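You operate a simulated robot arm through the tools that you are given. There is no shell and no other tool. Be economical: measure what you need, move in short steps, check, and stop when the job is done.

You run a simulated robot arm. Do the job below in one go: nothing can be reset, and whatever is moved stays where it is left.

Task
Sweep up the spilt grain and return it to its own box.
Fine: tell the box by the colour of its grain; green brush and green dustpan, put back where they lay. Set down upright: brush.

It is judged by the outcome, as a careful person would: the job done as asked, and still so three seconds after it is handed in. It fails if anything else is knocked over, pushed out of place, dropped, spilled or broken.

Robot
A 7-joint arm with a two-finger parallel gripper, fixed in place. Base frame: the origin is at the foot of the arm, x ahead of it, y to its left, z up; the work surface is at about z = 800. Units: mm, degrees, N and s.
Its first joint turns from -166.0 to 166.0 degrees. Payload 4.4 kg.
The tool frame sits at the grasp point between the pads (the TCP): z along the fingers, y along the line on which they close. The tips reach 23 mm beyond it. Largest opening 94 mm; finger width 38, thickness 10; the body of the gripper, 54 by 96 mm, starts 39 mm behind the TCP.
Orientation is told as [roll, pitch, yaw] about the base's x, y, z axes, in that order, counted from this pose: with the fingers straight down and closing along the base's y, the tool's x points along the base's -x, its y along +y and its z along -z.

Tools
- The arm moves only by the tool servo_tool. Its argument "commands" is a list of rows, each an object (a shift or turn left out is 0, a gripper value left out holds the last) with "turn": the turn, a rotation vector about the tool's x, y, z in rad, a list of three; "slide": the shift along the tool's x, y, z in mm, a list of three; "fingers": the finger opening in mm, from 0 to 94. In form: [{"turn": [wx, wy, wz], "slide": [dx, dy, dz], "fingers": fingers}, ...]. A call has 1 to 12 rows; each row shifts and turns the commanded pose from where the row before left it, along the tool's axes as they then stand. Rows are played at 5 a second. More than 50 mm and 8.6 degrees between two rows, or a gripper value outside its range, and nothing of the call is played. A pose out of reach is approached as far as the arm can. The call stops where the force on the tool passes 40 N (or 10 N more than at its start, if that is more) or the arm is blocked; 0.2 s more then pass. The fingers move at their own pace (about 72 mm/s each) and stop on an object; they squeeze with about 27 N. The grip force told is the motor's: it shows also when the fingers shut on nothing. Time passes only in rows, and 0.2 s behind the last, so rows that do not move let the fingers close. The reply holds the time, the measured pose of the TCP, the force on the tool along the base axes, the opening and the grip force, in the units named above and with some noise, with the torque about the TCP (base axes, N m) and any sound that the robot's microphone picked up.
- Cameras (640 x 400 px; columns grow to the right, rows downward): "scene" is fixed at [222.4, -499.7, 1558.3]; the picture's right is [0.78, -0.63, 0.00], its down [-0.36, -0.45, -0.81] and it looks along [0.51, 0.63, -0.58] (base axes); focal length 327 px, centre (320, 200). "wrist" rides on the gripper at [86, 16, -74] in the tool frame; the picture's right is [-0.18, 0.98, 0.00], its down [-0.58, -0.11, -0.81] and it looks along [-0.79, -0.15, 0.59] (tool axes); focal length 243 px, centre (320, 200). There is no depth. A picture from a camera that has moved, and an enlarged one, comes with that camera's place and axes in the base frame and with its lens.
- get_image(camera): a new picture of that camera. It takes no simulated time.
- enlarge(camera, box): a new picture of the part [left, top, right, bottom] of that camera's present view, enlarged. It takes no simulated time.
- hand_in(): hands the job in; it is judged then, once.

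Work in short steps. Places have to be worked out from the pictures, the camera data and where the tool is seen: move nearer, look again, correct. Check each grasp and each placing, and mend what went wrong. You have 120 turns and 68 pictures in all, those below and enlarged ones among them. Open the gripper and draw the arm clear of the work before you hand the job in, unless the task says otherwise; then end with one line.

The tools are called after "Request:" by a JSON object that holds its "name" and its "arguments". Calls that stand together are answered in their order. servo_tool: Moves the arm, as the interface text tells. Its arguments: {"type":"object","properties":{"commands":{"type":"array","items":{"type":"object","properties":{"turn":{"type":"array","items":{"type":"number"}},"slide":{"type":"array","items":{"type":"number"}},"fingers":{"type":"number"}}}}},"required":["commands"]} The other tools are called the same way: get_image (camera) takes a picture; enlarge (camera, box) takes an enlarged picture of a part of a camera's view; hand_in () hands the job in.

At the start:

```text
time_s: 0.0
ee_pos: [466.3, 368.9, 1304.7]
tool_rot: [0.0, 0.0, -0.1]
contact_force: [0.1, -0.5, 0.7]
torque: [0.01, -0.01, -0.02]
width: 94.0
finger_force: 0.0
```

scene: 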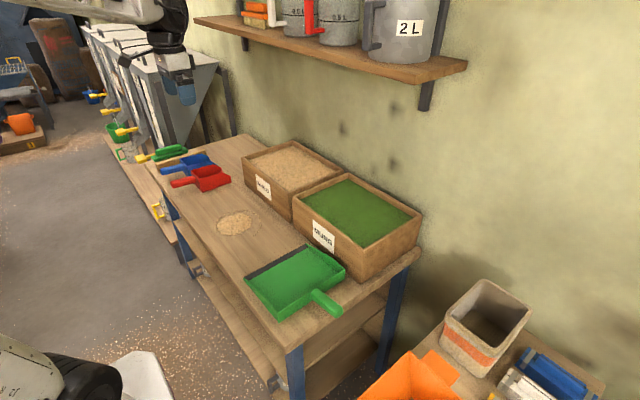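
wrist: 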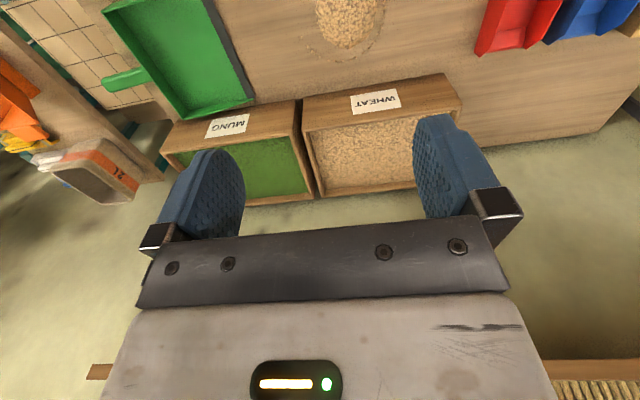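

The spill looks like wheat, with the green dustpan on the near side of the bench and a green thing (the brush?) at the far end. I'll look closer.

Request:
{"name": "enlarge", "arguments": {"camera": "scene", "box": [120, 120, 280, 220]}}

Request:
{"name": "enlarge", "arguments": {"camera": "scene", "box": [200, 180, 440, 330]}}

```text
4.00 times, centred on (200, 170) of scene
camera zoom: at [222.4, -499.7, 1558.3], right [0.78, -0.63, 0.0], down [-0.36, -0.45, -0.81], along [0.51, 0.63, -0.58], focal length 1309 px, centre (800, 320)
```

zoom: 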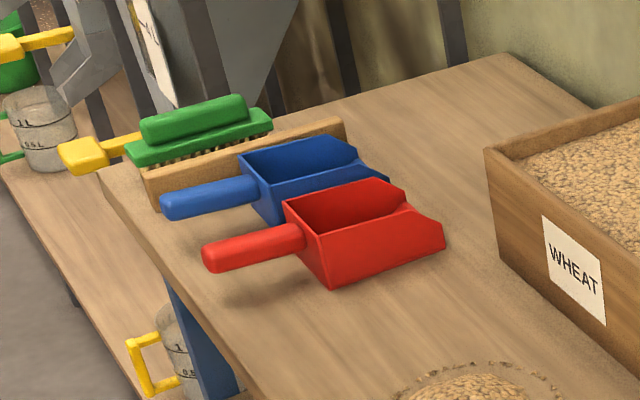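

```text
2.67 times, centred on (320, 255) of scene
camera zoom: at [222.4, -499.7, 1558.3], right [0.78, -0.63, 0.0], down [-0.36, -0.45, -0.81], along [0.51, 0.63, -0.58], focal length 873 px, centre (320, 53)
```

zoom: 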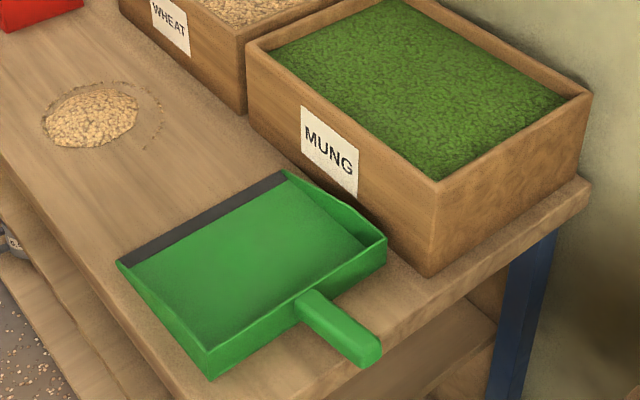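

Request:
{"name": "enlarge", "arguments": {"camera": "scene", "box": [400, 270, 640, 400]}}

Request:
{"name": "enlarge", "arguments": {"camera": "scene", "box": [0, 40, 240, 190]}}

Request:
{"name": "enlarge", "arguments": {"camera": "wrist", "box": [0, 0, 240, 150]}}

```text
2.67 times, centred on (520, 335) of scene
camera zoom: at [222.4, -499.7, 1558.3], right [0.78, -0.63, 0.0], down [-0.36, -0.45, -0.81], along [0.51, 0.63, -0.58], focal length 873 px, centre (-213, -160)
```

zoom: 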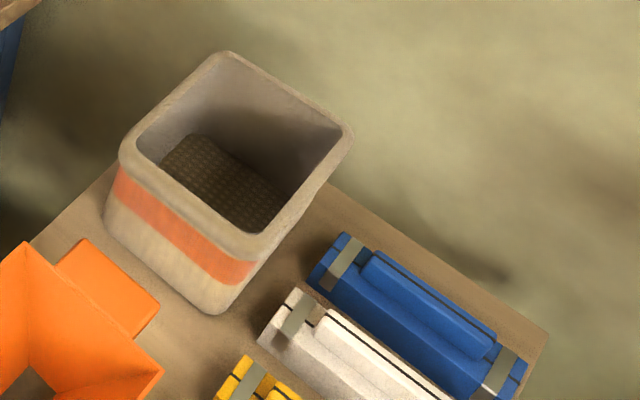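

```text
2.67 times, centred on (120, 115) of scene
camera zoom: at [222.4, -499.7, 1558.3], right [0.78, -0.63, 0.0], down [-0.36, -0.45, -0.81], along [0.51, 0.63, -0.58], focal length 873 px, centre (853, 427)
```

zoom: 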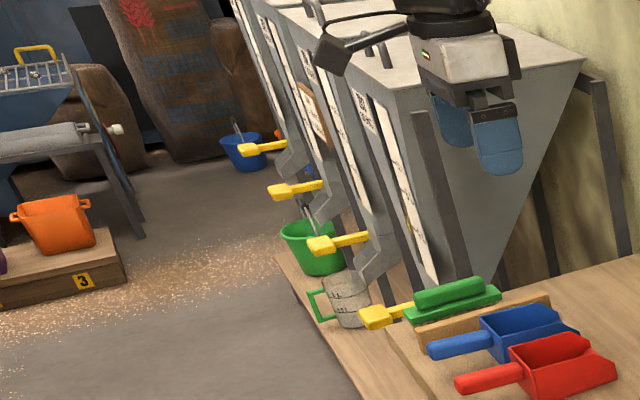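

```text
2.67 times, centred on (120, 75) of wrist
camera zoom: at [380.6, 386.0, 1379.8], right [0.18, 0.98, 0.0], down [0.58, -0.11, 0.81], along [0.79, -0.15, -0.59], focal length 647 px, centre (853, 533)
```

zoom: 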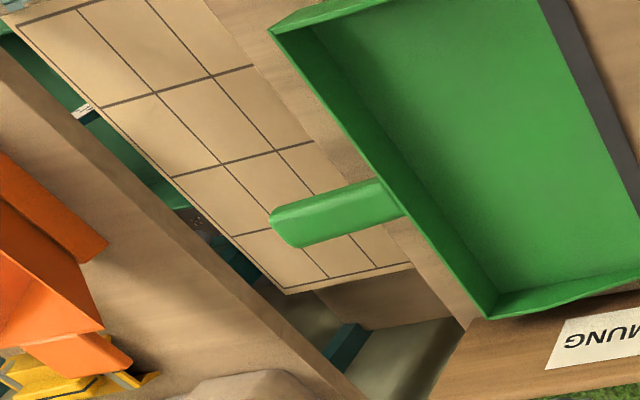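

The wheat spill is at about (566, 408). The brush is at the far end of the bench near a plank; I'll yaw 90° so the wrist camera looks that way.

Request:
{"name": "servo_tool", "arguments": {"commands": [{"turn": [0, 0, -0.143]}, {"turn": [0, 0, -0.143]}, {"turn": [0, 0, -0.143]}, {"turn": [0, 0, -0.143]}, {"turn": [0, 0, -0.143]}, {"turn": [0, 0, -0.143]}, {"turn": [0, 0, -0.143]}, {"turn": [0, 0, -0.143]}, {"turn": [0, 0, -0.143]}, {"turn": [0, 0, -0.143]}, {"turn": [0, 0, -0.141]}]}}

Request:
{"name": "get_image", "arguments": {"camera": "wrist"}}

```text
time_s: 2.4
ee_pos: [467.3, 368.9, 1305.5]
tool_rot: [0.0, -0.1, 90.1]
contact_force: [-1.3, 0.2, 0.1]
torque: [-0.03, 0.01, -0.01]
width: 93.9
finger_force: 0.1
```

```text
60 pictures are left
camera wrist: at [451.0, 282.8, 1379.6], right [-0.98, 0.18, 0.0], down [0.11, 0.58, 0.81], along [0.15, 0.79, -0.59], focal length 243 px, centre (320, 200)
```

wrist: 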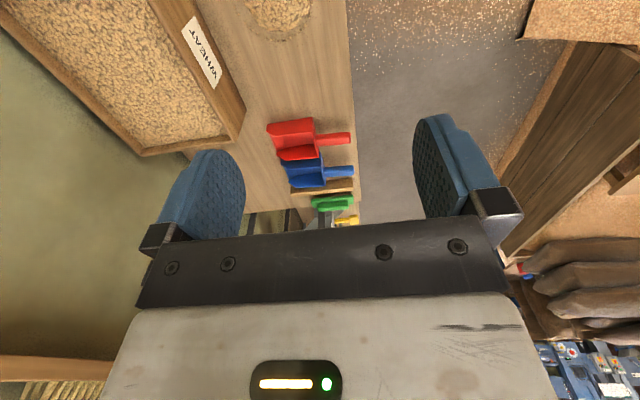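

Triangulating puts the brush near (550, 1080, 810), which is far out. I'll move closer along +y and look.

Request:
{"name": "servo_tool", "arguments": {"commands": [{"slide": [-45, -15, 20]}, {"slide": [-45, -15, 20]}, {"slide": [-45, -15, 20]}, {"slide": [-45, -15, 20]}, {"slide": [-45, -15, 20]}, {"slide": [-45, 0, 20]}]}}

Request:
{"name": "get_image", "arguments": {"camera": "wrist"}}

```text
refused: row 1 steps farther than a row can; nothing moved
```

```text
59 pictures are left
camera wrist: at [451.0, 282.8, 1379.6], right [-0.98, 0.18, 0.0], down [0.11, 0.58, 0.81], along [0.15, 0.79, -0.59], focal length 243 px, centre (320, 200)
```

wrist: 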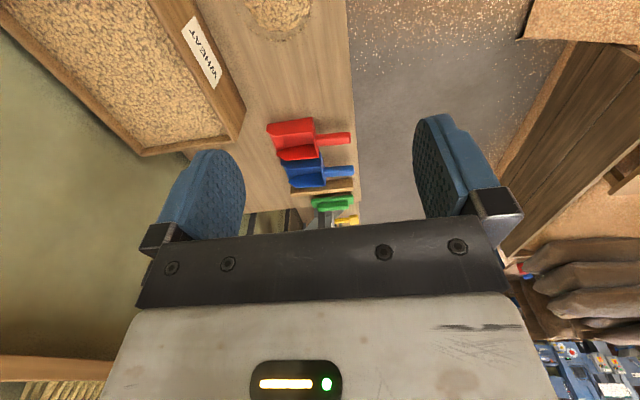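

Each row was just over 50 mm, so I'll shorten the steps.

Request:
{"name": "servo_tool", "arguments": {"commands": [{"slide": [-42, -13, 20]}, {"slide": [-42, -13, 20]}, {"slide": [-42, -13, 20]}, {"slide": [-42, -13, 20]}, {"slide": [-42, -13, 20]}, {"slide": [-42, 0, 20]}]}}

Request:
{"name": "get_image", "arguments": {"camera": "wrist"}}

```text
time_s: 3.8
ee_pos: [530.2, 621.5, 1181.5]
tool_rot: [-0.1, 0.1, 89.9]
contact_force: [0.0, 1.0, 0.1]
torque: [-0.02, 0.02, 0.0]
width: 94.3
finger_force: 0.1
```

```text
58 pictures are left
camera wrist: at [514.5, 536.1, 1257.1], right [-0.98, 0.19, 0.0], down [0.11, 0.58, 0.81], along [0.15, 0.79, -0.59], focal length 243 px, centre (320, 200)
```

wrist: 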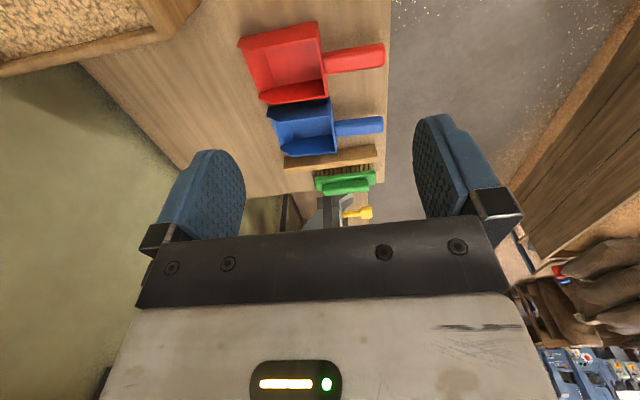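

Request:
{"name": "enlarge", "arguments": {"camera": "wrist", "box": [230, 90, 430, 230]}}

```text
2.86 times, centred on (330, 160) of wrist
camera zoom: at [514.5, 536.1, 1257.1], right [-0.98, 0.19, 0.0], down [0.11, 0.58, 0.81], along [0.15, 0.79, -0.59], focal length 693 px, centre (291, 314)
```

zoom: 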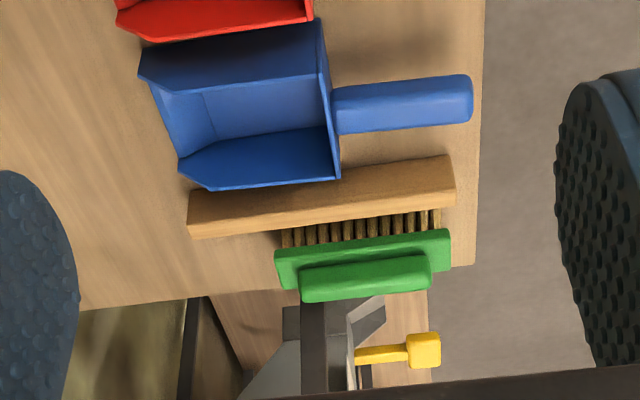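

The green brush stands bristles-down behind a bar at about (540, 1050), near the reach limit. Before going on, I'll look around for another green brush within reach.

Request:
{"name": "servo_tool", "arguments": {"commands": [{"slide": [45, 0, -15]}, {"slide": [45, 0, -15]}, {"slide": [45, 0, -15]}, {"slide": [45, 0, -15]}, {"slide": [45, 20, -5]}, {"slide": [45, 20, -5]}, {"slide": [45, 20, -5]}, {"slide": [45, 20, -5]}, {"slide": [45, 0, 0]}, {"slide": [45, 0, 0]}, {"slide": [45, 0, 0]}, {"slide": [45, 0, 0]}]}}

Request:
{"name": "servo_tool", "arguments": {"commands": [{"turn": [0, 0, 0.145]}, {"turn": [0, 0, 0.145]}, {"turn": [0, 0, 0.145]}, {"turn": [0, 0, 0.145]}, {"turn": [0, 0, 0.145]}, {"turn": [0, 0, 0.145]}, {"turn": [0, 0, 0.145]}, {"turn": [0, 0, 0.145]}, {"turn": [0, 0, 0.145]}, {"turn": [0, 0, 0.145]}, {"turn": [0, 0, 0.145]}, {"turn": [0, 0, 0.145]}]}}

Request:
{"name": "get_image", "arguments": {"camera": "wrist"}}

Request:
{"name": "servo_tool", "arguments": {"commands": [{"turn": [0, 0, 0.145]}, {"turn": [0, 0, 0.145]}, {"turn": [0, 0, 0.145]}, {"turn": [0, 0, 0.145]}, {"turn": [0, 0, 0.145]}, {"turn": [0, 0, 0.145]}, {"turn": [0, 0, 0.145]}, {"turn": [0, 0, 0.145]}, {"turn": [0, 0, 0.145]}]}}

Request:
{"name": "get_image", "arguments": {"camera": "wrist"}}

```text
time_s: 6.4
ee_pos: [451.9, 81.3, 1262.9]
tool_rot: [-0.1, 0.0, 90.0]
contact_force: [0.6, -0.8, -0.3]
torque: [0.03, -0.01, -0.02]
width: 94.0
finger_force: 0.1
```

```text
time_s: 9.0
ee_pos: [452.1, 80.6, 1265.6]
tool_rot: [-0.1, 0.0, -9.9]
contact_force: [0.0, 0.1, 0.2]
torque: [0.02, 0.01, 0.03]
width: 94.1
finger_force: 0.1
```

```text
56 pictures are left
camera wrist: at [369.8, 112.1, 1339.9], right [0.35, 0.94, 0.0], down [0.55, -0.21, 0.81], along [0.76, -0.28, -0.59], focal length 243 px, centre (320, 200)
```

wrist: 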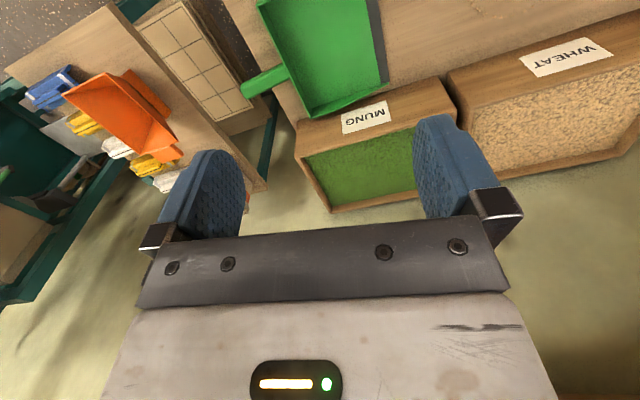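

```text
time_s: 11.0
ee_pos: [452.8, 80.0, 1265.5]
tool_rot: [0.0, 0.0, -84.7]
contact_force: [-0.7, 0.1, 0.7]
torque: [0.0, -0.02, 0.0]
width: 93.9
finger_force: 0.0
```

```text
55 pictures are left
camera wrist: at [459.9, 169.2, 1340.4], right [1.0, -0.09, 0.0], down [-0.05, -0.59, 0.81], along [-0.07, -0.8, -0.59], focal length 243 px, centre (320, 200)
```

wrist: 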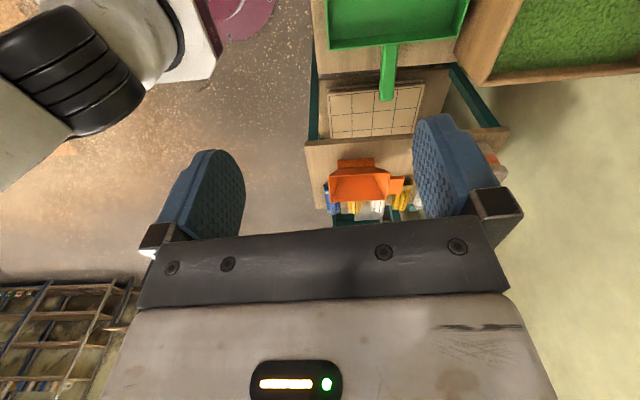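

No other green brush is in reach, so it must be the one at the far end. I'll turn back and test how far the arm reaches in that direction.

Request:
{"name": "servo_tool", "arguments": {"commands": [{"turn": [0, 0, -0.149]}, {"turn": [0, 0, -0.149]}, {"turn": [0, 0, -0.149]}, {"turn": [0, 0, -0.149]}, {"turn": [0, 0, -0.149]}, {"turn": [0, 0, -0.149]}, {"turn": [0, 0, -0.149]}, {"turn": [0, 0, -0.149]}, {"turn": [0, 0, -0.149]}, {"turn": [0, 0, -0.149]}, {"turn": [0, 0, -0.149]}, {"turn": [0, 0, -0.149]}]}}

Request:
{"name": "servo_tool", "arguments": {"commands": [{"turn": [0, 0, -0.149]}, {"turn": [0, 0, -0.149]}, {"turn": [0, 0, -0.149]}, {"turn": [0, 0, -0.149]}, {"turn": [0, 0, -0.149]}, {"turn": [0, 0, -0.149]}, {"turn": [0, 0, -0.149]}, {"turn": [0, 0, -0.149]}, {"turn": [0, 0, -0.07]}]}}

Request:
{"name": "servo_tool", "arguments": {"commands": [{"slide": [-48, 0, 12]}, {"slide": [-48, 0, 12]}, {"slide": [-48, 0, 12]}, {"slide": [-48, 0, 12]}, {"slide": [-48, 0, 12]}, {"slide": [-48, -9, 12]}, {"slide": [-48, -9, 12]}, {"slide": [-48, -9, 12]}, {"slide": [-48, -9, 12]}, {"slide": [-48, -9, 12]}, {"slide": [-48, -9, 12]}, {"slide": [-48, -9, 12]}]}}

```text
time_s: 13.6
ee_pos: [451.8, 79.5, 1264.0]
tool_rot: [0.0, 0.0, 18.1]
contact_force: [-0.3, -1.0, 0.4]
torque: [0.02, 0.01, 0.0]
width: 94.1
finger_force: 0.0
```

```text
time_s: 15.6
ee_pos: [452.0, 81.1, 1266.0]
tool_rot: [0.1, -0.1, 90.4]
contact_force: [-1.0, -0.2, 0.2]
torque: [-0.01, 0.0, 0.04]
width: 93.8
finger_force: 0.1
```

```text
refused: row 6 steps farther than a row can; nothing moved
```

Request:
{"name": "servo_tool", "arguments": {"commands": [{"slide": [-47, -7, 12]}, {"slide": [-47, -7, 12]}, {"slide": [-47, -7, 12]}, {"slide": [-47, -7, 12]}, {"slide": [-47, -7, 12]}, {"slide": [-47, -7, 12]}, {"slide": [-47, -7, 12]}, {"slide": [-47, -7, 12]}, {"slide": [-47, -7, 12]}, {"slide": [-47, -7, 12]}, {"slide": [-47, -7, 12]}, {"slide": [-47, -7, 12]}]}}

Request:
{"name": "servo_tool", "arguments": {"commands": [{"slide": [-47, 0, 10]}, {"slide": [-47, 0, 10]}, {"slide": [-47, 0, 10]}, {"slide": [-47, 0, 10]}, {"slide": [-47, 0, 10]}, {"slide": [-47, 0, 10]}]}}

Request:
{"name": "get_image", "arguments": {"camera": "wrist"}}

Request:
{"name": "get_image", "arguments": {"camera": "scene"}}

```text
time_s: 18.2
ee_pos: [532.9, 646.3, 1119.9]
tool_rot: [0.0, -0.1, 90.2]
contact_force: [-0.2, 0.4, 0.3]
torque: [-0.01, 0.01, 0.01]
width: 93.9
finger_force: 0.0
```

```text
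time_s: 19.6
ee_pos: [534.4, 928.5, 1060.0]
tool_rot: [-0.1, -0.1, 90.3]
contact_force: [-0.3, 0.0, 1.1]
torque: [-0.01, -0.05, 0.01]
width: 94.1
finger_force: 0.0
```

```text
54 pictures are left
camera wrist: at [518.9, 841.9, 1135.3], right [-0.98, 0.18, 0.0], down [0.11, 0.58, 0.81], along [0.15, 0.79, -0.59], focal length 243 px, centre (320, 200)
```

wrist: 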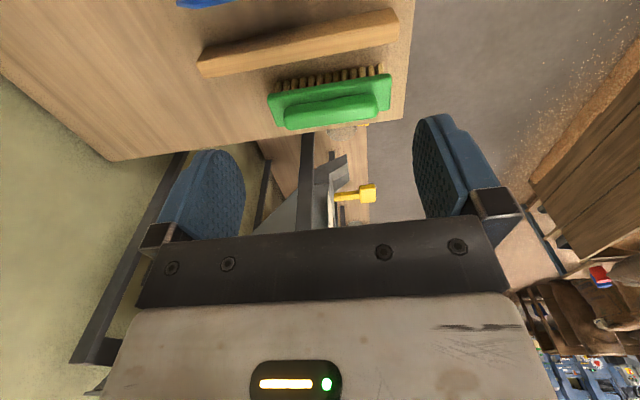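

```text
53 pictures are left
```

scene: 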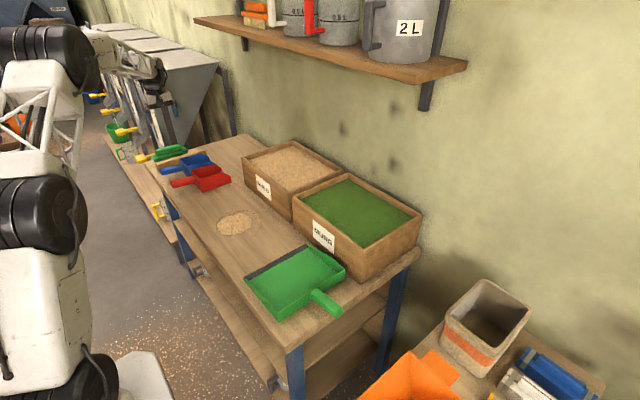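

Reach is better than feared: TCP is at (534, 928, 1060) with the tool down. The brush grip is at about (542, 1030), axis along x, so I'll test going further.

Request:
{"name": "servo_tool", "arguments": {"commands": [{"slide": [-40, 0, 15]}, {"slide": [-40, 0, 15]}, {"slide": [-21, -7, 15]}, {"slide": [0, 0, 15]}]}}

Request:
{"name": "servo_tool", "arguments": {"commands": [{"slide": [0, 0, 25]}, {"slide": [0, 0, 25]}]}}

```text
time_s: 20.6
ee_pos: [538.2, 1029.9, 1001.3]
tool_rot: [0.1, 0.0, 90.3]
contact_force: [-0.8, -1.1, 1.0]
torque: [0.04, 0.02, -0.02]
width: 94.0
finger_force: 0.1
```

```text
time_s: 21.2
ee_pos: [538.1, 1029.5, 953.0]
tool_rot: [0.1, -0.1, 90.3]
contact_force: [0.9, 0.0, 0.3]
torque: [-0.01, -0.04, 0.01]
width: 94.0
finger_force: 0.0
```

It reaches. Now I'll yaw to 0 so the fingers close along y across the grip.

Request:
{"name": "servo_tool", "arguments": {"commands": [{"turn": [0, 0, 0.143]}, {"turn": [0, 0, 0.143]}, {"turn": [0, 0, 0.143]}, {"turn": [0, 0, 0.143]}, {"turn": [0, 0, 0.143]}, {"turn": [0, 0, 0.143]}, {"turn": [0, 0, 0.143]}, {"turn": [0, 0, 0.143]}, {"turn": [0, 0, 0.143]}, {"turn": [0, 0, 0.143]}, {"turn": [0, 0, 0.143]}]}}

Request:
{"name": "get_image", "arguments": {"camera": "wrist"}}

Request:
{"name": "enlarge", "arguments": {"camera": "scene", "box": [100, 100, 260, 200]}}

```text
time_s: 23.6
ee_pos: [538.1, 1029.3, 951.2]
tool_rot: [0.0, 0.1, 0.0]
contact_force: [-0.1, -0.4, -0.8]
torque: [-0.01, 0.0, -0.01]
width: 94.1
finger_force: 0.0
```

```text
52 pictures are left
camera wrist: at [452.0, 1045.8, 1025.6], right [0.18, 0.98, 0.0], down [0.58, -0.11, 0.81], along [0.79, -0.15, -0.59], focal length 243 px, centre (320, 200)
```

wrist: 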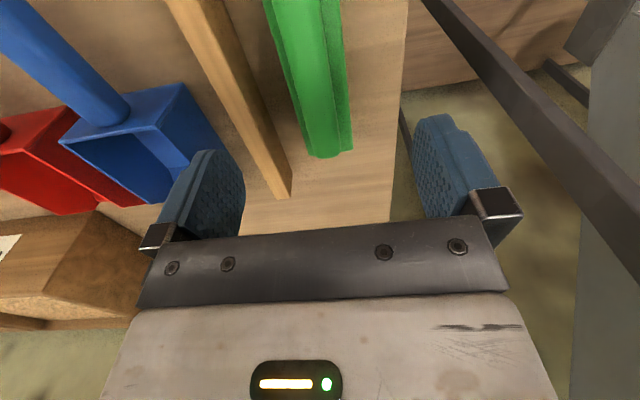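

```text
4.00 times, centred on (180, 150) of scene
camera zoom: at [222.4, -499.7, 1558.3], right [0.78, -0.63, 0.0], down [-0.36, -0.45, -0.81], along [0.51, 0.63, -0.58], focal length 1309 px, centre (880, 400)
```

zoom: 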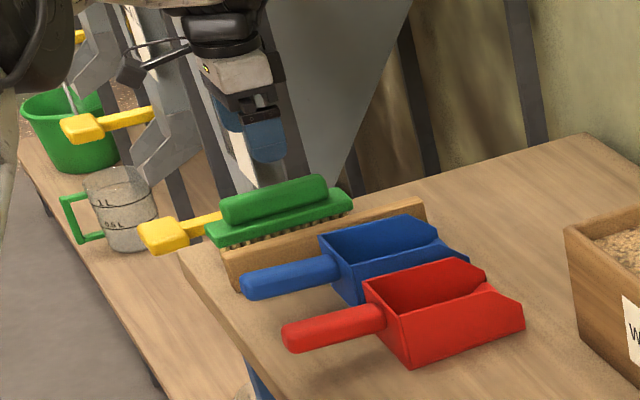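

Request:
{"name": "enlarge", "arguments": {"camera": "wrist", "box": [220, 0, 420, 160]}}

```text
2.50 times, centred on (320, 80) of wrist
camera zoom: at [452.0, 1045.8, 1025.6], right [0.18, 0.98, 0.0], down [0.58, -0.11, 0.81], along [0.79, -0.15, -0.59], focal length 606 px, centre (320, 500)
```

zoom: 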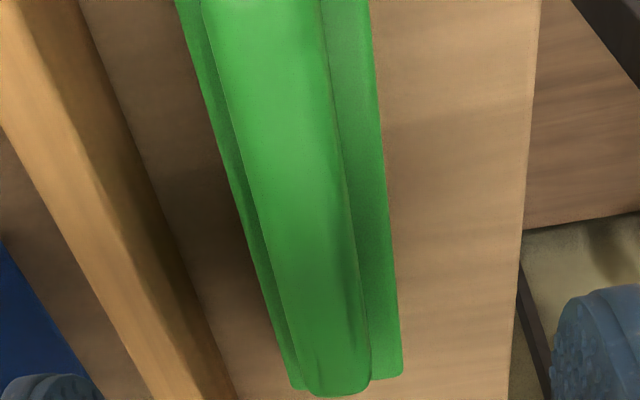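

The grip runs along x at y≈1024, top about z≈855, and is about 25 mm wide. I'll descend over it in steps.

Request:
{"name": "servo_tool", "arguments": {"commands": [{"slide": [-4, -5, 20]}, {"slide": [0, 0, 25]}, {"slide": [0, 0, 20]}, {"slide": [0, 0, 10]}, {"slide": [0, 0, 10]}]}}

Request:
{"name": "get_image", "arguments": {"camera": "wrist"}}

Request:
{"name": "enlarge", "arguments": {"camera": "scene", "box": [130, 100, 230, 180]}}

```text
time_s: 24.8
ee_pos: [542.3, 1022.6, 865.5]
tool_rot: [0.1, 0.0, 0.2]
contact_force: [0.5, 0.3, 0.8]
torque: [0.02, -0.04, 0.0]
width: 94.0
finger_force: 0.1
```

```text
49 pictures are left
camera wrist: at [456.1, 1039.7, 941.4], right [0.18, 0.98, 0.0], down [0.58, -0.11, 0.81], along [0.79, -0.15, -0.59], focal length 243 px, centre (320, 200)
```

wrist: 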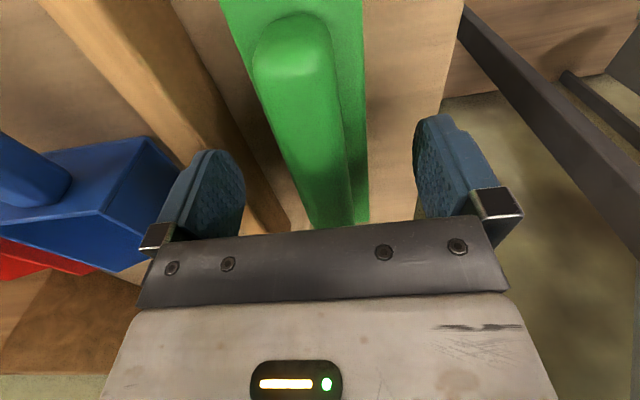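

```text
5.00 times, centred on (180, 140) of scene
camera zoom: at [222.4, -499.7, 1558.3], right [0.78, -0.63, 0.0], down [-0.36, -0.45, -0.81], along [0.51, 0.63, -0.58], focal length 1637 px, centre (1020, 500)
```

zoom: 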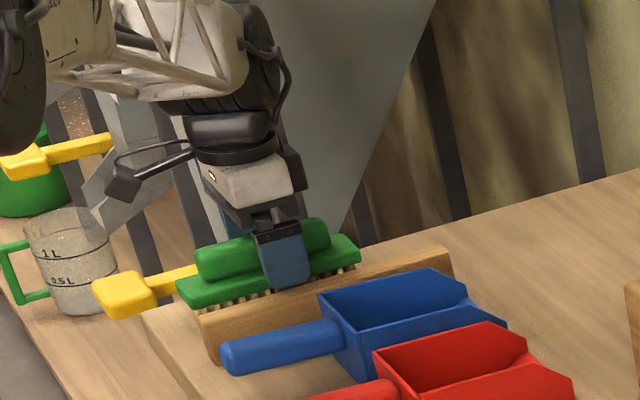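

Fingertips straddle the grip. I'll narrow the opening to stay clear of the bar, then lower a bit further and close.

Request:
{"name": "servo_tool", "arguments": {"commands": [{"fingers": 56}, {"fingers": 56}, {"slide": [0, 1, 4]}, {"slide": [0, 0, 4]}]}}

Request:
{"name": "servo_tool", "arguments": {"commands": [{"fingers": 0}, {}, {}, {}]}}

Request:
{"name": "get_image", "arguments": {"camera": "wrist"}}

```text
time_s: 25.8
ee_pos: [541.8, 1024.0, 859.1]
tool_rot: [0.1, 0.0, 0.1]
contact_force: [0.7, 0.4, 0.7]
torque: [0.02, 0.02, -0.03]
width: 55.9
finger_force: 0.1
```

```text
time_s: 26.8
ee_pos: [541.2, 1023.7, 857.7]
tool_rot: [0.0, -0.1, 0.2]
contact_force: [0.0, -0.9, 0.6]
torque: [-0.04, 0.07, 0.0]
width: 45.5
finger_force: 27.1
```

```text
47 pictures are left
camera wrist: at [455.7, 1040.8, 933.4], right [0.18, 0.98, 0.0], down [0.58, -0.11, 0.81], along [0.79, -0.15, -0.59], focal length 243 px, centre (320, 200)
```

wrist: 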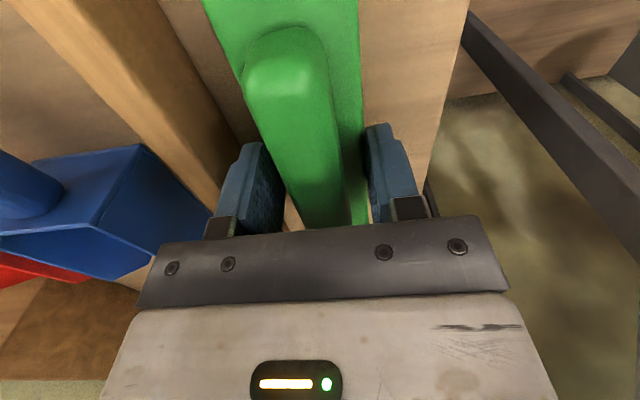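

Width 45.5 mm means the fingers closed on the block, not the grip, and probably only shallowly. I'll open, lower 8 mm for a deeper hold and close again.

Request:
{"name": "servo_tool", "arguments": {"commands": [{"fingers": 58}, {"fingers": 58}, {"slide": [0, 0, 4]}, {"slide": [0, 0, 4]}, {"fingers": 0}, {}, {}]}}

Request:
{"name": "servo_tool", "arguments": {"commands": [{"slide": [0, 0, -5]}, {"slide": [0, 0, -10]}, {"slide": [0, 0, -15]}, {"slide": [0, 0, -20]}]}}

Request:
{"name": "get_image", "arguments": {"camera": "wrist"}}

Request:
{"name": "enlarge", "arguments": {"camera": "scene", "box": [130, 100, 230, 180]}}

```text
time_s: 28.4
ee_pos: [540.8, 1024.7, 850.6]
tool_rot: [0.0, 0.0, 0.2]
contact_force: [-0.7, -0.4, -0.1]
torque: [-0.02, -0.01, -0.01]
width: 45.5
finger_force: 27.5
```

```text
time_s: 29.4
ee_pos: [542.4, 1024.9, 899.9]
tool_rot: [0.0, 0.1, 0.2]
contact_force: [0.7, 0.9, -1.8]
torque: [0.0, -0.02, 0.0]
width: 23.7
finger_force: 27.4
```

```text
46 pictures are left
camera wrist: at [455.9, 1040.7, 974.7], right [0.18, 0.98, 0.0], down [0.58, -0.11, 0.81], along [0.79, -0.15, -0.59], focal length 243 px, centre (320, 200)
```

wrist: 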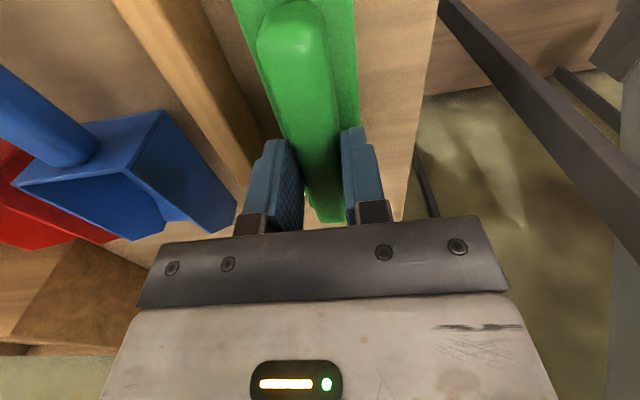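

```text
5.00 times, centred on (180, 140) of scene
camera zoom: at [222.4, -499.7, 1558.3], right [0.78, -0.63, 0.0], down [-0.36, -0.45, -0.81], along [0.51, 0.63, -0.58], focal length 1637 px, centre (1020, 500)
```

zoom: 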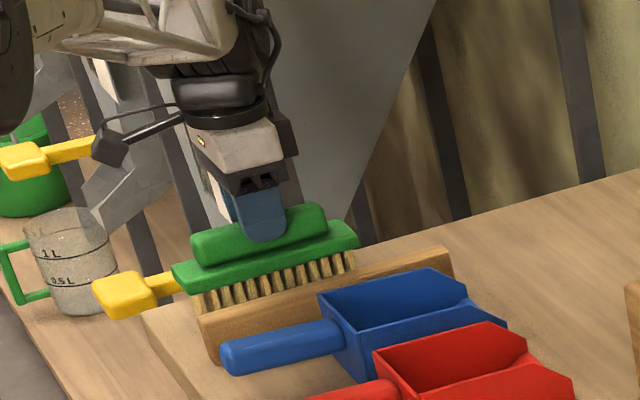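

The fingers slid off the block and closed on the grip (23.7 mm), and the brush has lifted. I'll raise it higher and check the hold.

Request:
{"name": "servo_tool", "arguments": {"commands": [{"slide": [0, 0, -25]}, {"slide": [0, 0, -25]}, {"slide": [0, 0, -25]}, {"slide": [0, 0, -25]}, {"slide": [0, -20, -25]}, {"slide": [0, -40, -25]}, {"slide": [0, -40, 0]}, {"slide": [0, -40, 0]}]}}

Request:
{"name": "enlarge", "arguments": {"camera": "scene", "box": [130, 60, 290, 160]}}

Request:
{"name": "get_image", "arguments": {"camera": "wrist"}}

```text
time_s: 31.2
ee_pos: [542.0, 883.8, 1050.0]
tool_rot: [-0.1, 0.1, 0.2]
contact_force: [-0.7, 0.1, -2.5]
torque: [-0.01, -0.02, 0.01]
width: 23.2
finger_force: 27.4
```

```text
4.00 times, centred on (210, 110) of scene
camera zoom: at [222.4, -499.7, 1558.3], right [0.78, -0.63, 0.0], down [-0.36, -0.45, -0.81], along [0.51, 0.63, -0.58], focal length 1309 px, centre (760, 560)
```

zoom: 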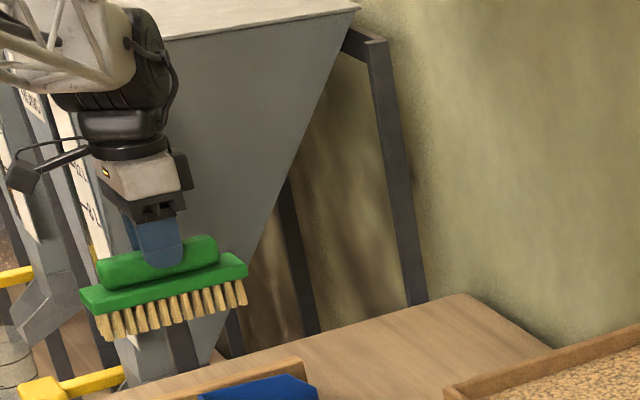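

```text
43 pictures are left
camera wrist: at [456.7, 900.2, 1124.9], right [0.18, 0.98, 0.0], down [0.58, -0.11, 0.81], along [0.79, -0.15, -0.59], focal length 243 px, centre (320, 200)
```

wrist: 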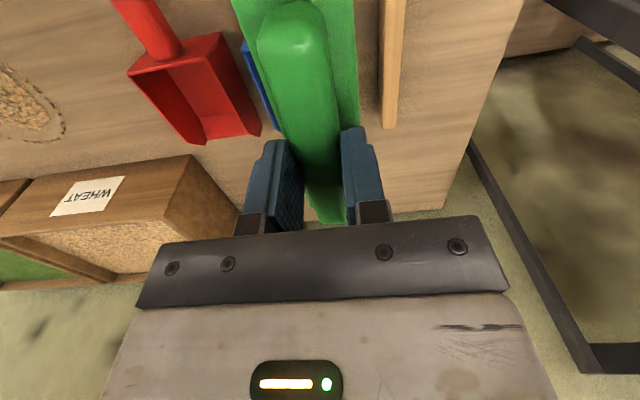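

The brush is level, but the pads hold only the top ~5 mm of the grip. I'll carry it gently to a clear spot before the spill (566, 535), set it down and regrasp deeper.

Request:
{"name": "servo_tool", "arguments": {"commands": [{"slide": [-2, -30, 0]}, {"slide": [-2, -30, 0]}, {"slide": [-2, -30, 0]}, {"slide": [-2, -30, 0]}, {"slide": [-2, -30, 0]}, {"slide": [-2, -30, 0]}, {"slide": [-2, -30, 0]}, {"slide": [-2, -30, 0]}, {"slide": [-2, -30, 0]}, {"slide": [-2, -30, 10]}, {"slide": [-2, -30, 20]}, {"slide": [-2, -19, 20]}]}}

Request:
{"name": "servo_tool", "arguments": {"commands": [{"slide": [0, 0, 20]}, {"slide": [0, 0, 20]}, {"slide": [0, 0, 20]}, {"slide": [0, 0, 20]}, {"slide": [0, 0, 10]}]}}

Request:
{"name": "get_image", "arguments": {"camera": "scene"}}

```text
time_s: 33.8
ee_pos: [567.0, 536.1, 1001.7]
tool_rot: [0.0, -0.1, 0.3]
contact_force: [-0.5, -0.4, -0.7]
torque: [0.03, 0.02, 0.02]
width: 23.5
finger_force: 26.7
```

```text
time_s: 35.0
ee_pos: [567.5, 533.9, 910.7]
tool_rot: [0.0, -0.1, 0.2]
contact_force: [-0.7, -0.7, -1.2]
torque: [-0.02, 0.0, 0.0]
width: 23.4
finger_force: 27.5
```

```text
42 pictures are left
```

scene: 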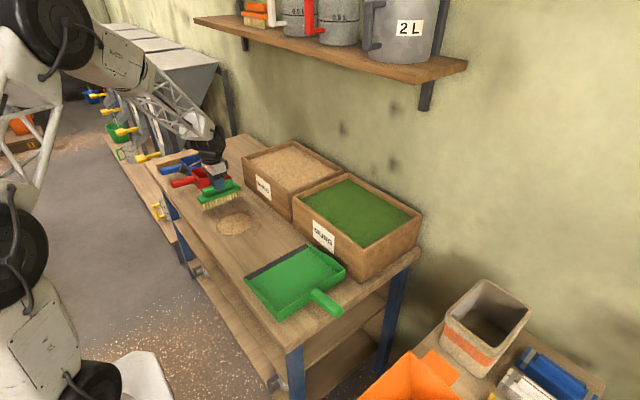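

I'll lower slowly in small steps until the bristles touch (expected near TCP z≈885).

Request:
{"name": "servo_tool", "arguments": {"commands": [{"slide": [0, 0, 7]}, {"slide": [0, 0, 6]}, {"slide": [0, 0, 5]}, {"slide": [0, 0, 3]}, {}]}}

Request:
{"name": "enlarge", "arguments": {"camera": "scene", "box": [160, 140, 288, 240]}}

```text
time_s: 36.2
ee_pos: [567.4, 535.8, 889.2]
tool_rot: [0.1, 0.0, 0.3]
contact_force: [-0.1, 0.2, -1.8]
torque: [-0.04, -0.01, -0.03]
width: 23.2
finger_force: 27.1
```

```text
4.00 times, centred on (224, 190) of scene
camera zoom: at [222.4, -499.7, 1558.3], right [0.78, -0.63, 0.0], down [-0.36, -0.45, -0.81], along [0.51, 0.63, -0.58], focal length 1309 px, centre (704, 240)
```

zoom: 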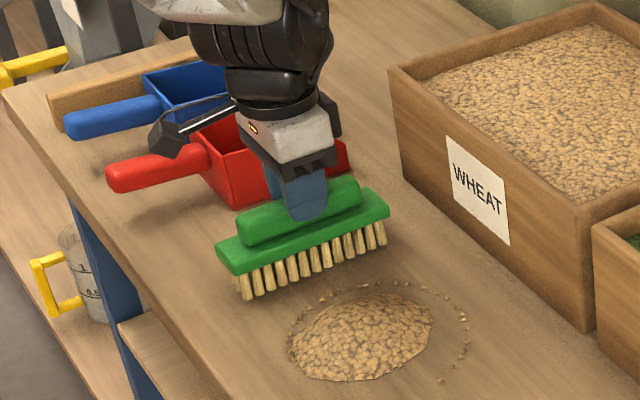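

Request:
{"name": "servo_tool", "arguments": {"commands": [{"slide": [0, 0, 2]}, {"slide": [0, 0, 2]}, {}]}}

Request:
{"name": "servo_tool", "arguments": {"commands": [{"slide": [0, 0, 2]}, {"slide": [0, 0, 2]}, {}]}}

```text
time_s: 37.0
ee_pos: [567.8, 535.6, 884.9]
tool_rot: [0.1, 0.0, 0.1]
contact_force: [0.8, 0.3, -1.2]
torque: [-0.03, 0.0, 0.01]
width: 23.4
finger_force: 27.3
```

```text
time_s: 37.8
ee_pos: [568.6, 536.1, 882.5]
tool_rot: [0.1, -0.1, 0.2]
contact_force: [-0.3, 0.2, 25.1]
torque: [-0.01, 0.01, 0.01]
width: 23.5
finger_force: 26.5
```

Contact felt at TCP z≈883. I'll open just enough, lower 12 mm and close on the full grip.

Request:
{"name": "servo_tool", "arguments": {"commands": [{"slide": [0, 0, -1], "fingers": 40}, {}, {"slide": [0, 0, 6]}, {"slide": [0, 0, 6]}, {"fingers": 0}, {}, {}]}}

Request:
{"name": "enlarge", "arguments": {"camera": "scene", "box": [160, 140, 288, 240]}}

```text
time_s: 39.4
ee_pos: [566.9, 536.3, 870.3]
tool_rot: [0.0, 0.0, 0.1]
contact_force: [-0.1, 0.4, 0.4]
torque: [0.0, -0.02, 0.0]
width: 23.6
finger_force: 27.0
```

```text
4.00 times, centred on (224, 190) of scene
camera zoom: at [222.4, -499.7, 1558.3], right [0.78, -0.63, 0.0], down [-0.36, -0.45, -0.81], along [0.51, 0.63, -0.58], focal length 1309 px, centre (704, 240)
```

zoom: 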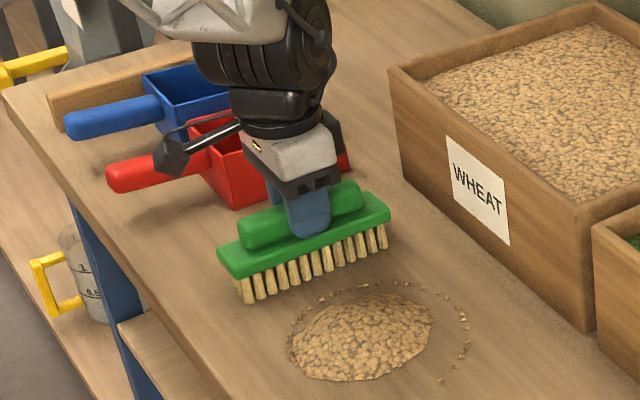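

Firm grip now, with bristles on the bench at TCP z≈870. I'll start sweeping toward −y with x centred on the spill (~572), slowly, checking as I go.

Request:
{"name": "servo_tool", "arguments": {"commands": [{"slide": [-3, -10, -0.5]}, {"slide": [-2, -12, 0]}, {"slide": [0, -12, 0]}, {"slide": [0, -12, 0]}, {"slide": [0, -12, 0]}, {"slide": [0, -12, 0]}, {"slide": [0, -12, 0]}, {"slide": [0, -12, 0]}, {"slide": [0, -12, 0]}, {"slide": [0, -12, 0]}]}}

Request:
{"name": "enlarge", "arguments": {"camera": "scene", "box": [180, 150, 340, 250]}}

```text
time_s: 41.6
ee_pos: [572.3, 417.8, 870.2]
tool_rot: [0.0, 0.0, 0.2]
contact_force: [-0.1, -0.2, 0.3]
torque: [0.01, -0.02, 0.02]
width: 23.8
finger_force: 26.9
```

```text
4.00 times, centred on (260, 200) of scene
camera zoom: at [222.4, -499.7, 1558.3], right [0.78, -0.63, 0.0], down [-0.36, -0.45, -0.81], along [0.51, 0.63, -0.58], focal length 1309 px, centre (560, 200)
```

zoom: 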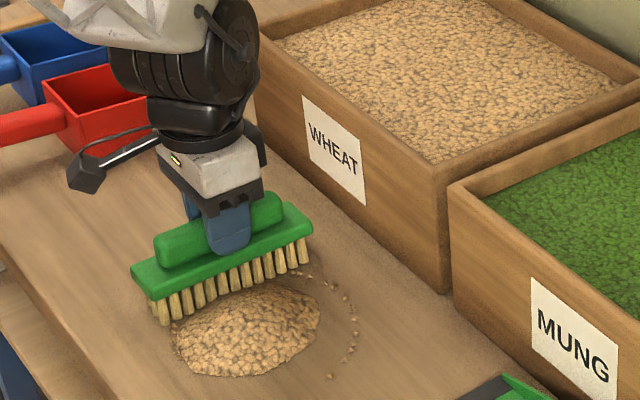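

The pile moves ahead of the brush as a whole. Continue toward the dustpan mouth.

Request:
{"name": "servo_tool", "arguments": {"commands": [{"slide": [0, -12, 0]}, {"slide": [0, -12, 0]}, {"slide": [0, -12, 0]}, {"slide": [0, -12, 0]}, {"slide": [0, -12, 0]}, {"slide": [0, -12, 0]}, {"slide": [0, -12, 0]}, {"slide": [0, -12, 0]}, {"slide": [0, -12, 0]}, {"slide": [0, -12, 0]}]}}

Request:
{"name": "enlarge", "arguments": {"camera": "scene", "box": [200, 180, 392, 300]}}

```text
time_s: 43.8
ee_pos: [573.2, 298.1, 870.3]
tool_rot: [-0.1, 0.0, 0.2]
contact_force: [0.0, -0.3, -0.4]
torque: [0.0, -0.04, 0.01]
width: 23.7
finger_force: 27.6
```

```text
3.33 times, centred on (296, 240) of scene
camera zoom: at [222.4, -499.7, 1558.3], right [0.78, -0.63, 0.0], down [-0.36, -0.45, -0.81], along [0.51, 0.63, -0.58], focal length 1091 px, centre (400, 67)
```

zoom: 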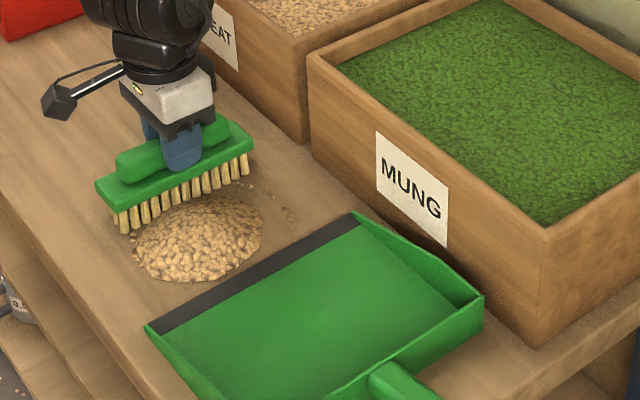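

Request:
{"name": "servo_tool", "arguments": {"commands": [{"slide": [0, -12, 0]}, {"slide": [0, -12, 0]}, {"slide": [0, -12, 0]}, {"slide": [0, -12, 0]}, {"slide": [0, -12, 0]}, {"slide": [0, -12, 0]}, {"slide": [0, -12, 0]}, {"slide": [0, -12, 0]}]}}

Request:
{"name": "enlarge", "arguments": {"camera": "scene", "box": [200, 200, 392, 320]}}

```text
time_s: 45.6
ee_pos: [573.7, 200.4, 870.5]
tool_rot: [0.0, -0.2, 0.3]
contact_force: [-0.5, 3.2, 8.7]
torque: [0.13, 0.5, -0.21]
width: 23.5
finger_force: 27.1
```

```text
3.33 times, centred on (296, 260) of scene
camera zoom: at [222.4, -499.7, 1558.3], right [0.78, -0.63, 0.0], down [-0.36, -0.45, -0.81], along [0.51, 0.63, -0.58], focal length 1091 px, centre (400, 0)
```

zoom: 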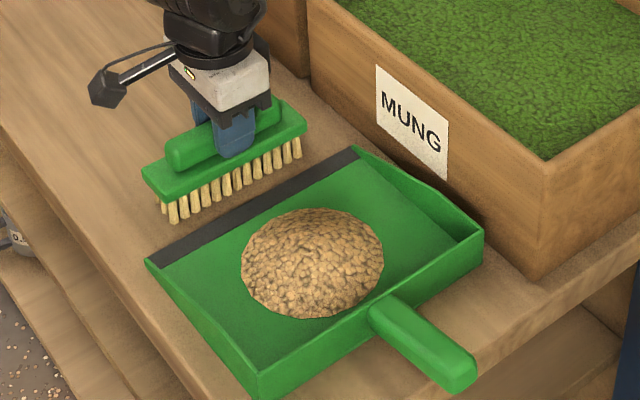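

All the grain is in the pan and the bench looks clean behind. I'll lift the brush and return it to its place (TCP 541.5, 1024.5).

Request:
{"name": "servo_tool", "arguments": {"commands": [{"slide": [0, 2, -10]}, {"slide": [0, 5, -30]}, {"slide": [0, 10, -40]}, {"slide": [0, 10, -40]}, {"slide": [0, 10, -40]}, {"slide": [3, 40, -20]}, {"slide": [3, 42, 0]}, {"slide": [3, 42, 0]}, {"slide": [3, 42, 0]}, {"slide": [3, 42, 0]}, {"slide": [3, 42, 0]}, {"slide": [3, 42, 0]}]}}

Request:
{"name": "servo_tool", "arguments": {"commands": [{"slide": [3, 42, 0]}, {"slide": [3, 42, 0]}, {"slide": [3, 42, 0]}, {"slide": [2, 42, 0]}, {"slide": [0, 42, 0]}, {"slide": [0, 42, 0]}, {"slide": [0, 42, 0]}, {"slide": [0, 42, 0]}, {"slide": [0, 42, 0]}, {"slide": [0, 42, 0]}, {"slide": [0, 42, 0]}, {"slide": [0, 34, 0]}]}}

Request:
{"name": "get_image", "arguments": {"camera": "scene"}}

```text
time_s: 48.2
ee_pos: [552.5, 530.2, 1050.1]
tool_rot: [0.0, 0.0, 0.2]
contact_force: [0.2, -0.2, -1.3]
torque: [0.0, -0.02, 0.01]
width: 23.6
finger_force: 27.3
```

```text
time_s: 50.8
ee_pos: [539.5, 1027.7, 1051.1]
tool_rot: [0.1, 0.0, 0.2]
contact_force: [0.4, 0.6, -1.1]
torque: [0.02, -0.01, -0.01]
width: 23.8
finger_force: 27.1
```

```text
36 pictures are left
```

scene: 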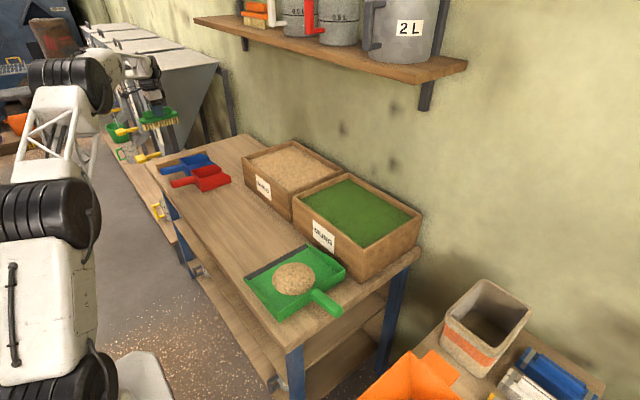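

Request:
{"name": "servo_tool", "arguments": {"commands": [{"slide": [-2, -3, 20]}, {"slide": [0, 0, 30]}, {"slide": [0, 0, 30]}, {"slide": [0, 0, 30]}, {"slide": [0, 0, 25]}, {"slide": [0, 0, 20]}, {"slide": [0, 0, 10]}, {"slide": [0, 0, 8]}, {}]}}

Request:
{"name": "enlarge", "arguments": {"camera": "scene", "box": [130, 100, 230, 180]}}

```text
time_s: 52.8
ee_pos: [541.2, 1023.0, 876.8]
tool_rot: [0.1, 0.0, 0.2]
contact_force: [0.1, -0.2, -1.5]
torque: [0.02, -0.03, 0.0]
width: 23.7
finger_force: 27.2
```

```text
5.00 times, centred on (180, 140) of scene
camera zoom: at [222.4, -499.7, 1558.3], right [0.78, -0.63, 0.0], down [-0.36, -0.45, -0.81], along [0.51, 0.63, -0.58], focal length 1637 px, centre (1020, 500)
```

zoom: 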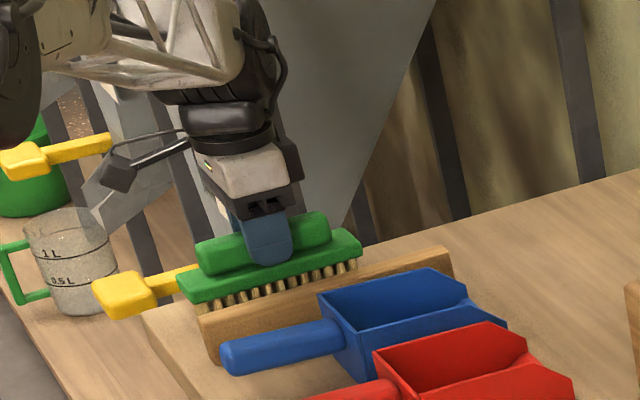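

Nearly down and matching its original place. I'll lower the last few mm until it touches, then release.

Request:
{"name": "servo_tool", "arguments": {"commands": [{"slide": [0, 1, 2]}, {"slide": [0, 0, 2]}, {"slide": [0, 0, 2]}, {}]}}

Request:
{"name": "servo_tool", "arguments": {"commands": [{"slide": [0, 0, 1]}, {}]}}

```text
time_s: 53.8
ee_pos: [541.0, 1024.7, 870.9]
tool_rot: [0.1, 0.0, 0.2]
contact_force: [0.1, -0.4, -0.9]
torque: [0.0, -0.02, 0.03]
width: 23.5
finger_force: 26.8
```

```text
time_s: 54.4
ee_pos: [541.9, 1024.8, 869.6]
tool_rot: [0.0, -0.1, 0.1]
contact_force: [-1.4, 0.4, 1.5]
torque: [-0.03, -0.19, 0.01]
width: 24.0
finger_force: 27.0
```

Touching the bench; release and rise.

Request:
{"name": "servo_tool", "arguments": {"commands": [{"fingers": 50}, {}, {}, {"slide": [0, 0, -10]}, {"slide": [0, 0, -20]}, {"slide": [0, 0, -40]}, {"slide": [0, 0, -40]}, {"slide": [0, 0, -40]}]}}

Request:
{"name": "enlarge", "arguments": {"camera": "scene", "box": [130, 100, 230, 180]}}

```text
time_s: 56.2
ee_pos: [539.9, 1022.6, 1020.1]
tool_rot: [-0.1, 0.0, 0.2]
contact_force: [-0.2, 0.3, -1.3]
torque: [-0.01, 0.02, 0.03]
width: 49.8
finger_force: 0.0
```

```text
5.00 times, centred on (180, 140) of scene
camera zoom: at [222.4, -499.7, 1558.3], right [0.78, -0.63, 0.0], down [-0.36, -0.45, -0.81], along [0.51, 0.63, -0.58], focal length 1637 px, centre (1020, 500)
```

zoom: 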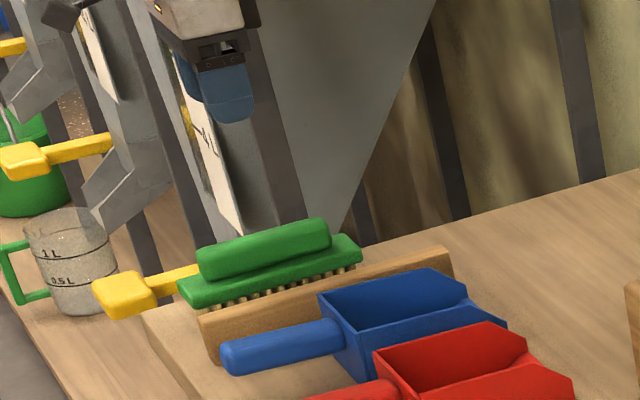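

The brush is upright and back exactly where it was. Now to the dustpan: travel to above the handle (~(578, −85)) high, then yaw to 90°.

Request:
{"name": "servo_tool", "arguments": {"commands": [{"slide": [0, -20, -30], "fingers": 70}, {"slide": [-3, -45, 0]}, {"slide": [-3, -45, 0]}, {"slide": [-3, -45, 0]}, {"slide": [-3, -45, 0]}, {"slide": [-3, -45, 0]}, {"slide": [-3, -45, 0]}, {"slide": [-3, -45, 0]}, {"slide": [-3, -45, 0]}, {"slide": [-3, -45, 0]}, {"slide": [-3, -45, 0]}, {"slide": [-3, -45, 0]}]}}

Request:
{"name": "servo_tool", "arguments": {"commands": [{"slide": [0, -48, 0]}, {"slide": [0, -48, 0]}, {"slide": [0, -48, 0]}, {"slide": [0, -48, 0]}, {"slide": [0, -48, 0]}, {"slide": [0, -48, 0]}, {"slide": [0, -48, 0]}, {"slide": [0, -48, 0]}, {"slide": [0, -48, 0]}, {"slide": [0, -48, 0]}, {"slide": [0, -48, 0]}, {"slide": [0, -48, 0]}]}}

Request:
{"name": "servo_tool", "arguments": {"commands": [{"turn": [0, 0, -0.143]}, {"turn": [0, 0, -0.143]}, {"turn": [0, 0, -0.143]}, {"turn": [0, 0, -0.143]}, {"turn": [0, 0, -0.143]}, {"turn": [0, 0, -0.143]}, {"turn": [0, 0, -0.143]}, {"turn": [0, 0, -0.143]}, {"turn": [0, 0, -0.143]}, {"turn": [0, 0, -0.143]}, {"turn": [0, 0, -0.139]}]}}

Request:
{"name": "get_image", "arguments": {"camera": "wrist"}}

Request:
{"name": "enlarge", "arguments": {"camera": "scene", "box": [230, 230, 390, 330]}}

```text
time_s: 58.8
ee_pos: [576.1, 511.1, 1050.7]
tool_rot: [0.1, 0.0, 0.2]
contact_force: [-0.3, 0.1, 0.2]
torque: [0.01, 0.01, 0.02]
width: 70.0
finger_force: 0.0
```

```text
time_s: 61.4
ee_pos: [577.5, -69.6, 1051.3]
tool_rot: [0.0, 0.0, 0.2]
contact_force: [-0.4, -0.4, -0.8]
torque: [-0.01, -0.03, -0.01]
width: 70.1
finger_force: 0.1
```

```text
time_s: 63.8
ee_pos: [577.3, -67.7, 1049.9]
tool_rot: [-0.1, -0.1, 90.1]
contact_force: [-0.3, -0.3, -0.5]
torque: [0.02, -0.02, -0.01]
width: 70.1
finger_force: 0.1
```

```text
33 pictures are left
camera wrist: at [561.7, -152.0, 1125.4], right [-0.98, 0.18, 0.0], down [0.11, 0.58, 0.81], along [0.15, 0.79, -0.59], focal length 243 px, centre (320, 200)
```

wrist: 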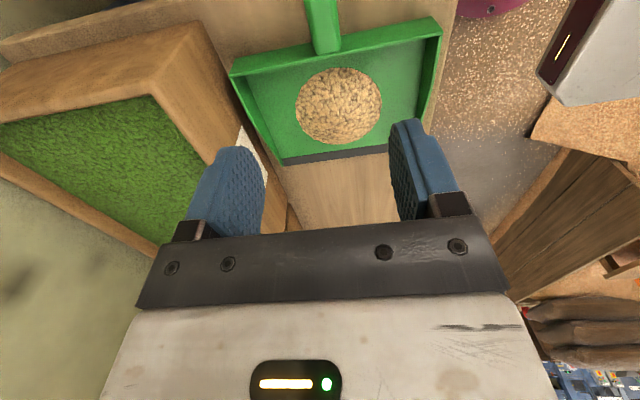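

```text
4.00 times, centred on (310, 280) of scene
camera zoom: at [222.4, -499.7, 1558.3], right [0.78, -0.63, 0.0], down [-0.36, -0.45, -0.81], along [0.51, 0.63, -0.58], focal length 1309 px, centre (360, -120)
```

zoom: 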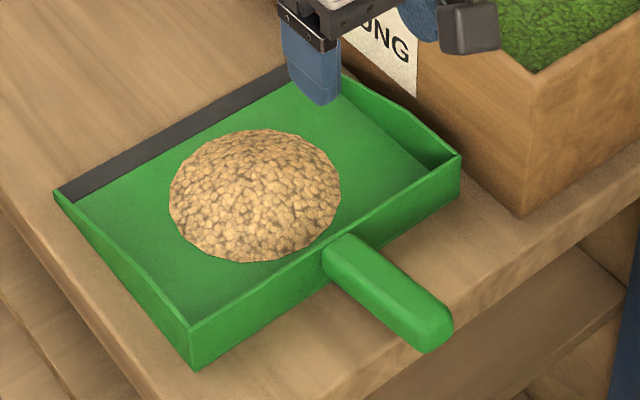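

The handle runs along y at x≈578, from y≈−35 to −120, with its top near z≈838. I'll descend over it at y≈−64, and check before closing.

Request:
{"name": "servo_tool", "arguments": {"commands": [{"slide": [-4, 0, 45]}, {"slide": [0, 0, 45]}, {"slide": [0, 0, 45]}, {"slide": [0, 0, 35]}, {}]}}

Request:
{"name": "get_image", "arguments": {"camera": "wrist"}}

Request:
{"name": "enlarge", "arguments": {"camera": "scene", "box": [230, 230, 390, 330]}}

```text
time_s: 65.0
ee_pos: [577.4, -63.1, 882.6]
tool_rot: [-0.1, 0.0, 90.0]
contact_force: [-1.0, 0.2, 0.3]
torque: [0.01, 0.03, -0.02]
width: 70.1
finger_force: 0.0
```

```text
31 pictures are left
camera wrist: at [561.6, -149.8, 957.5], right [-0.98, 0.18, 0.0], down [0.11, 0.58, 0.81], along [0.15, 0.79, -0.59], focal length 243 px, centre (320, 200)
```

wrist: 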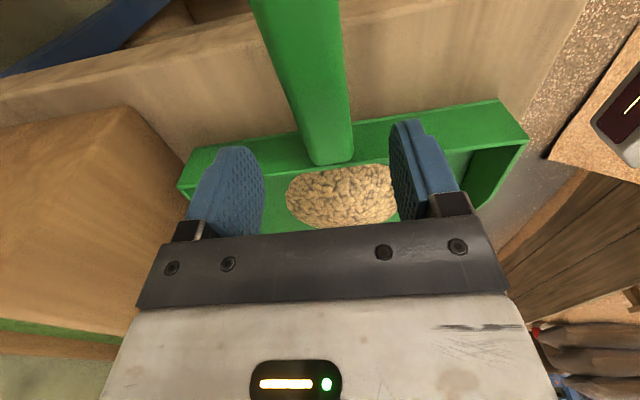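

```text
4.00 times, centred on (310, 280) of scene
camera zoom: at [222.4, -499.7, 1558.3], right [0.78, -0.63, 0.0], down [-0.36, -0.45, -0.81], along [0.51, 0.63, -0.58], focal length 1309 px, centre (360, -120)
```

zoom: 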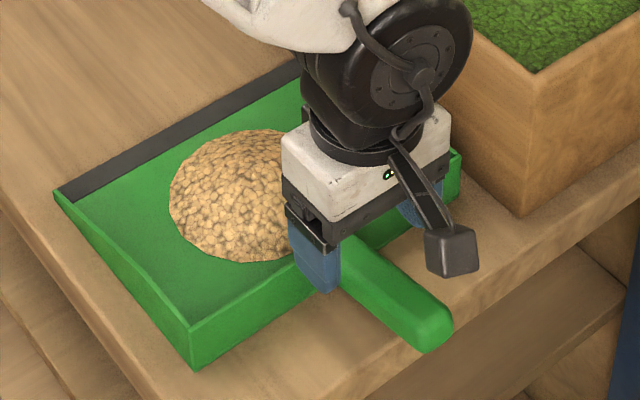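

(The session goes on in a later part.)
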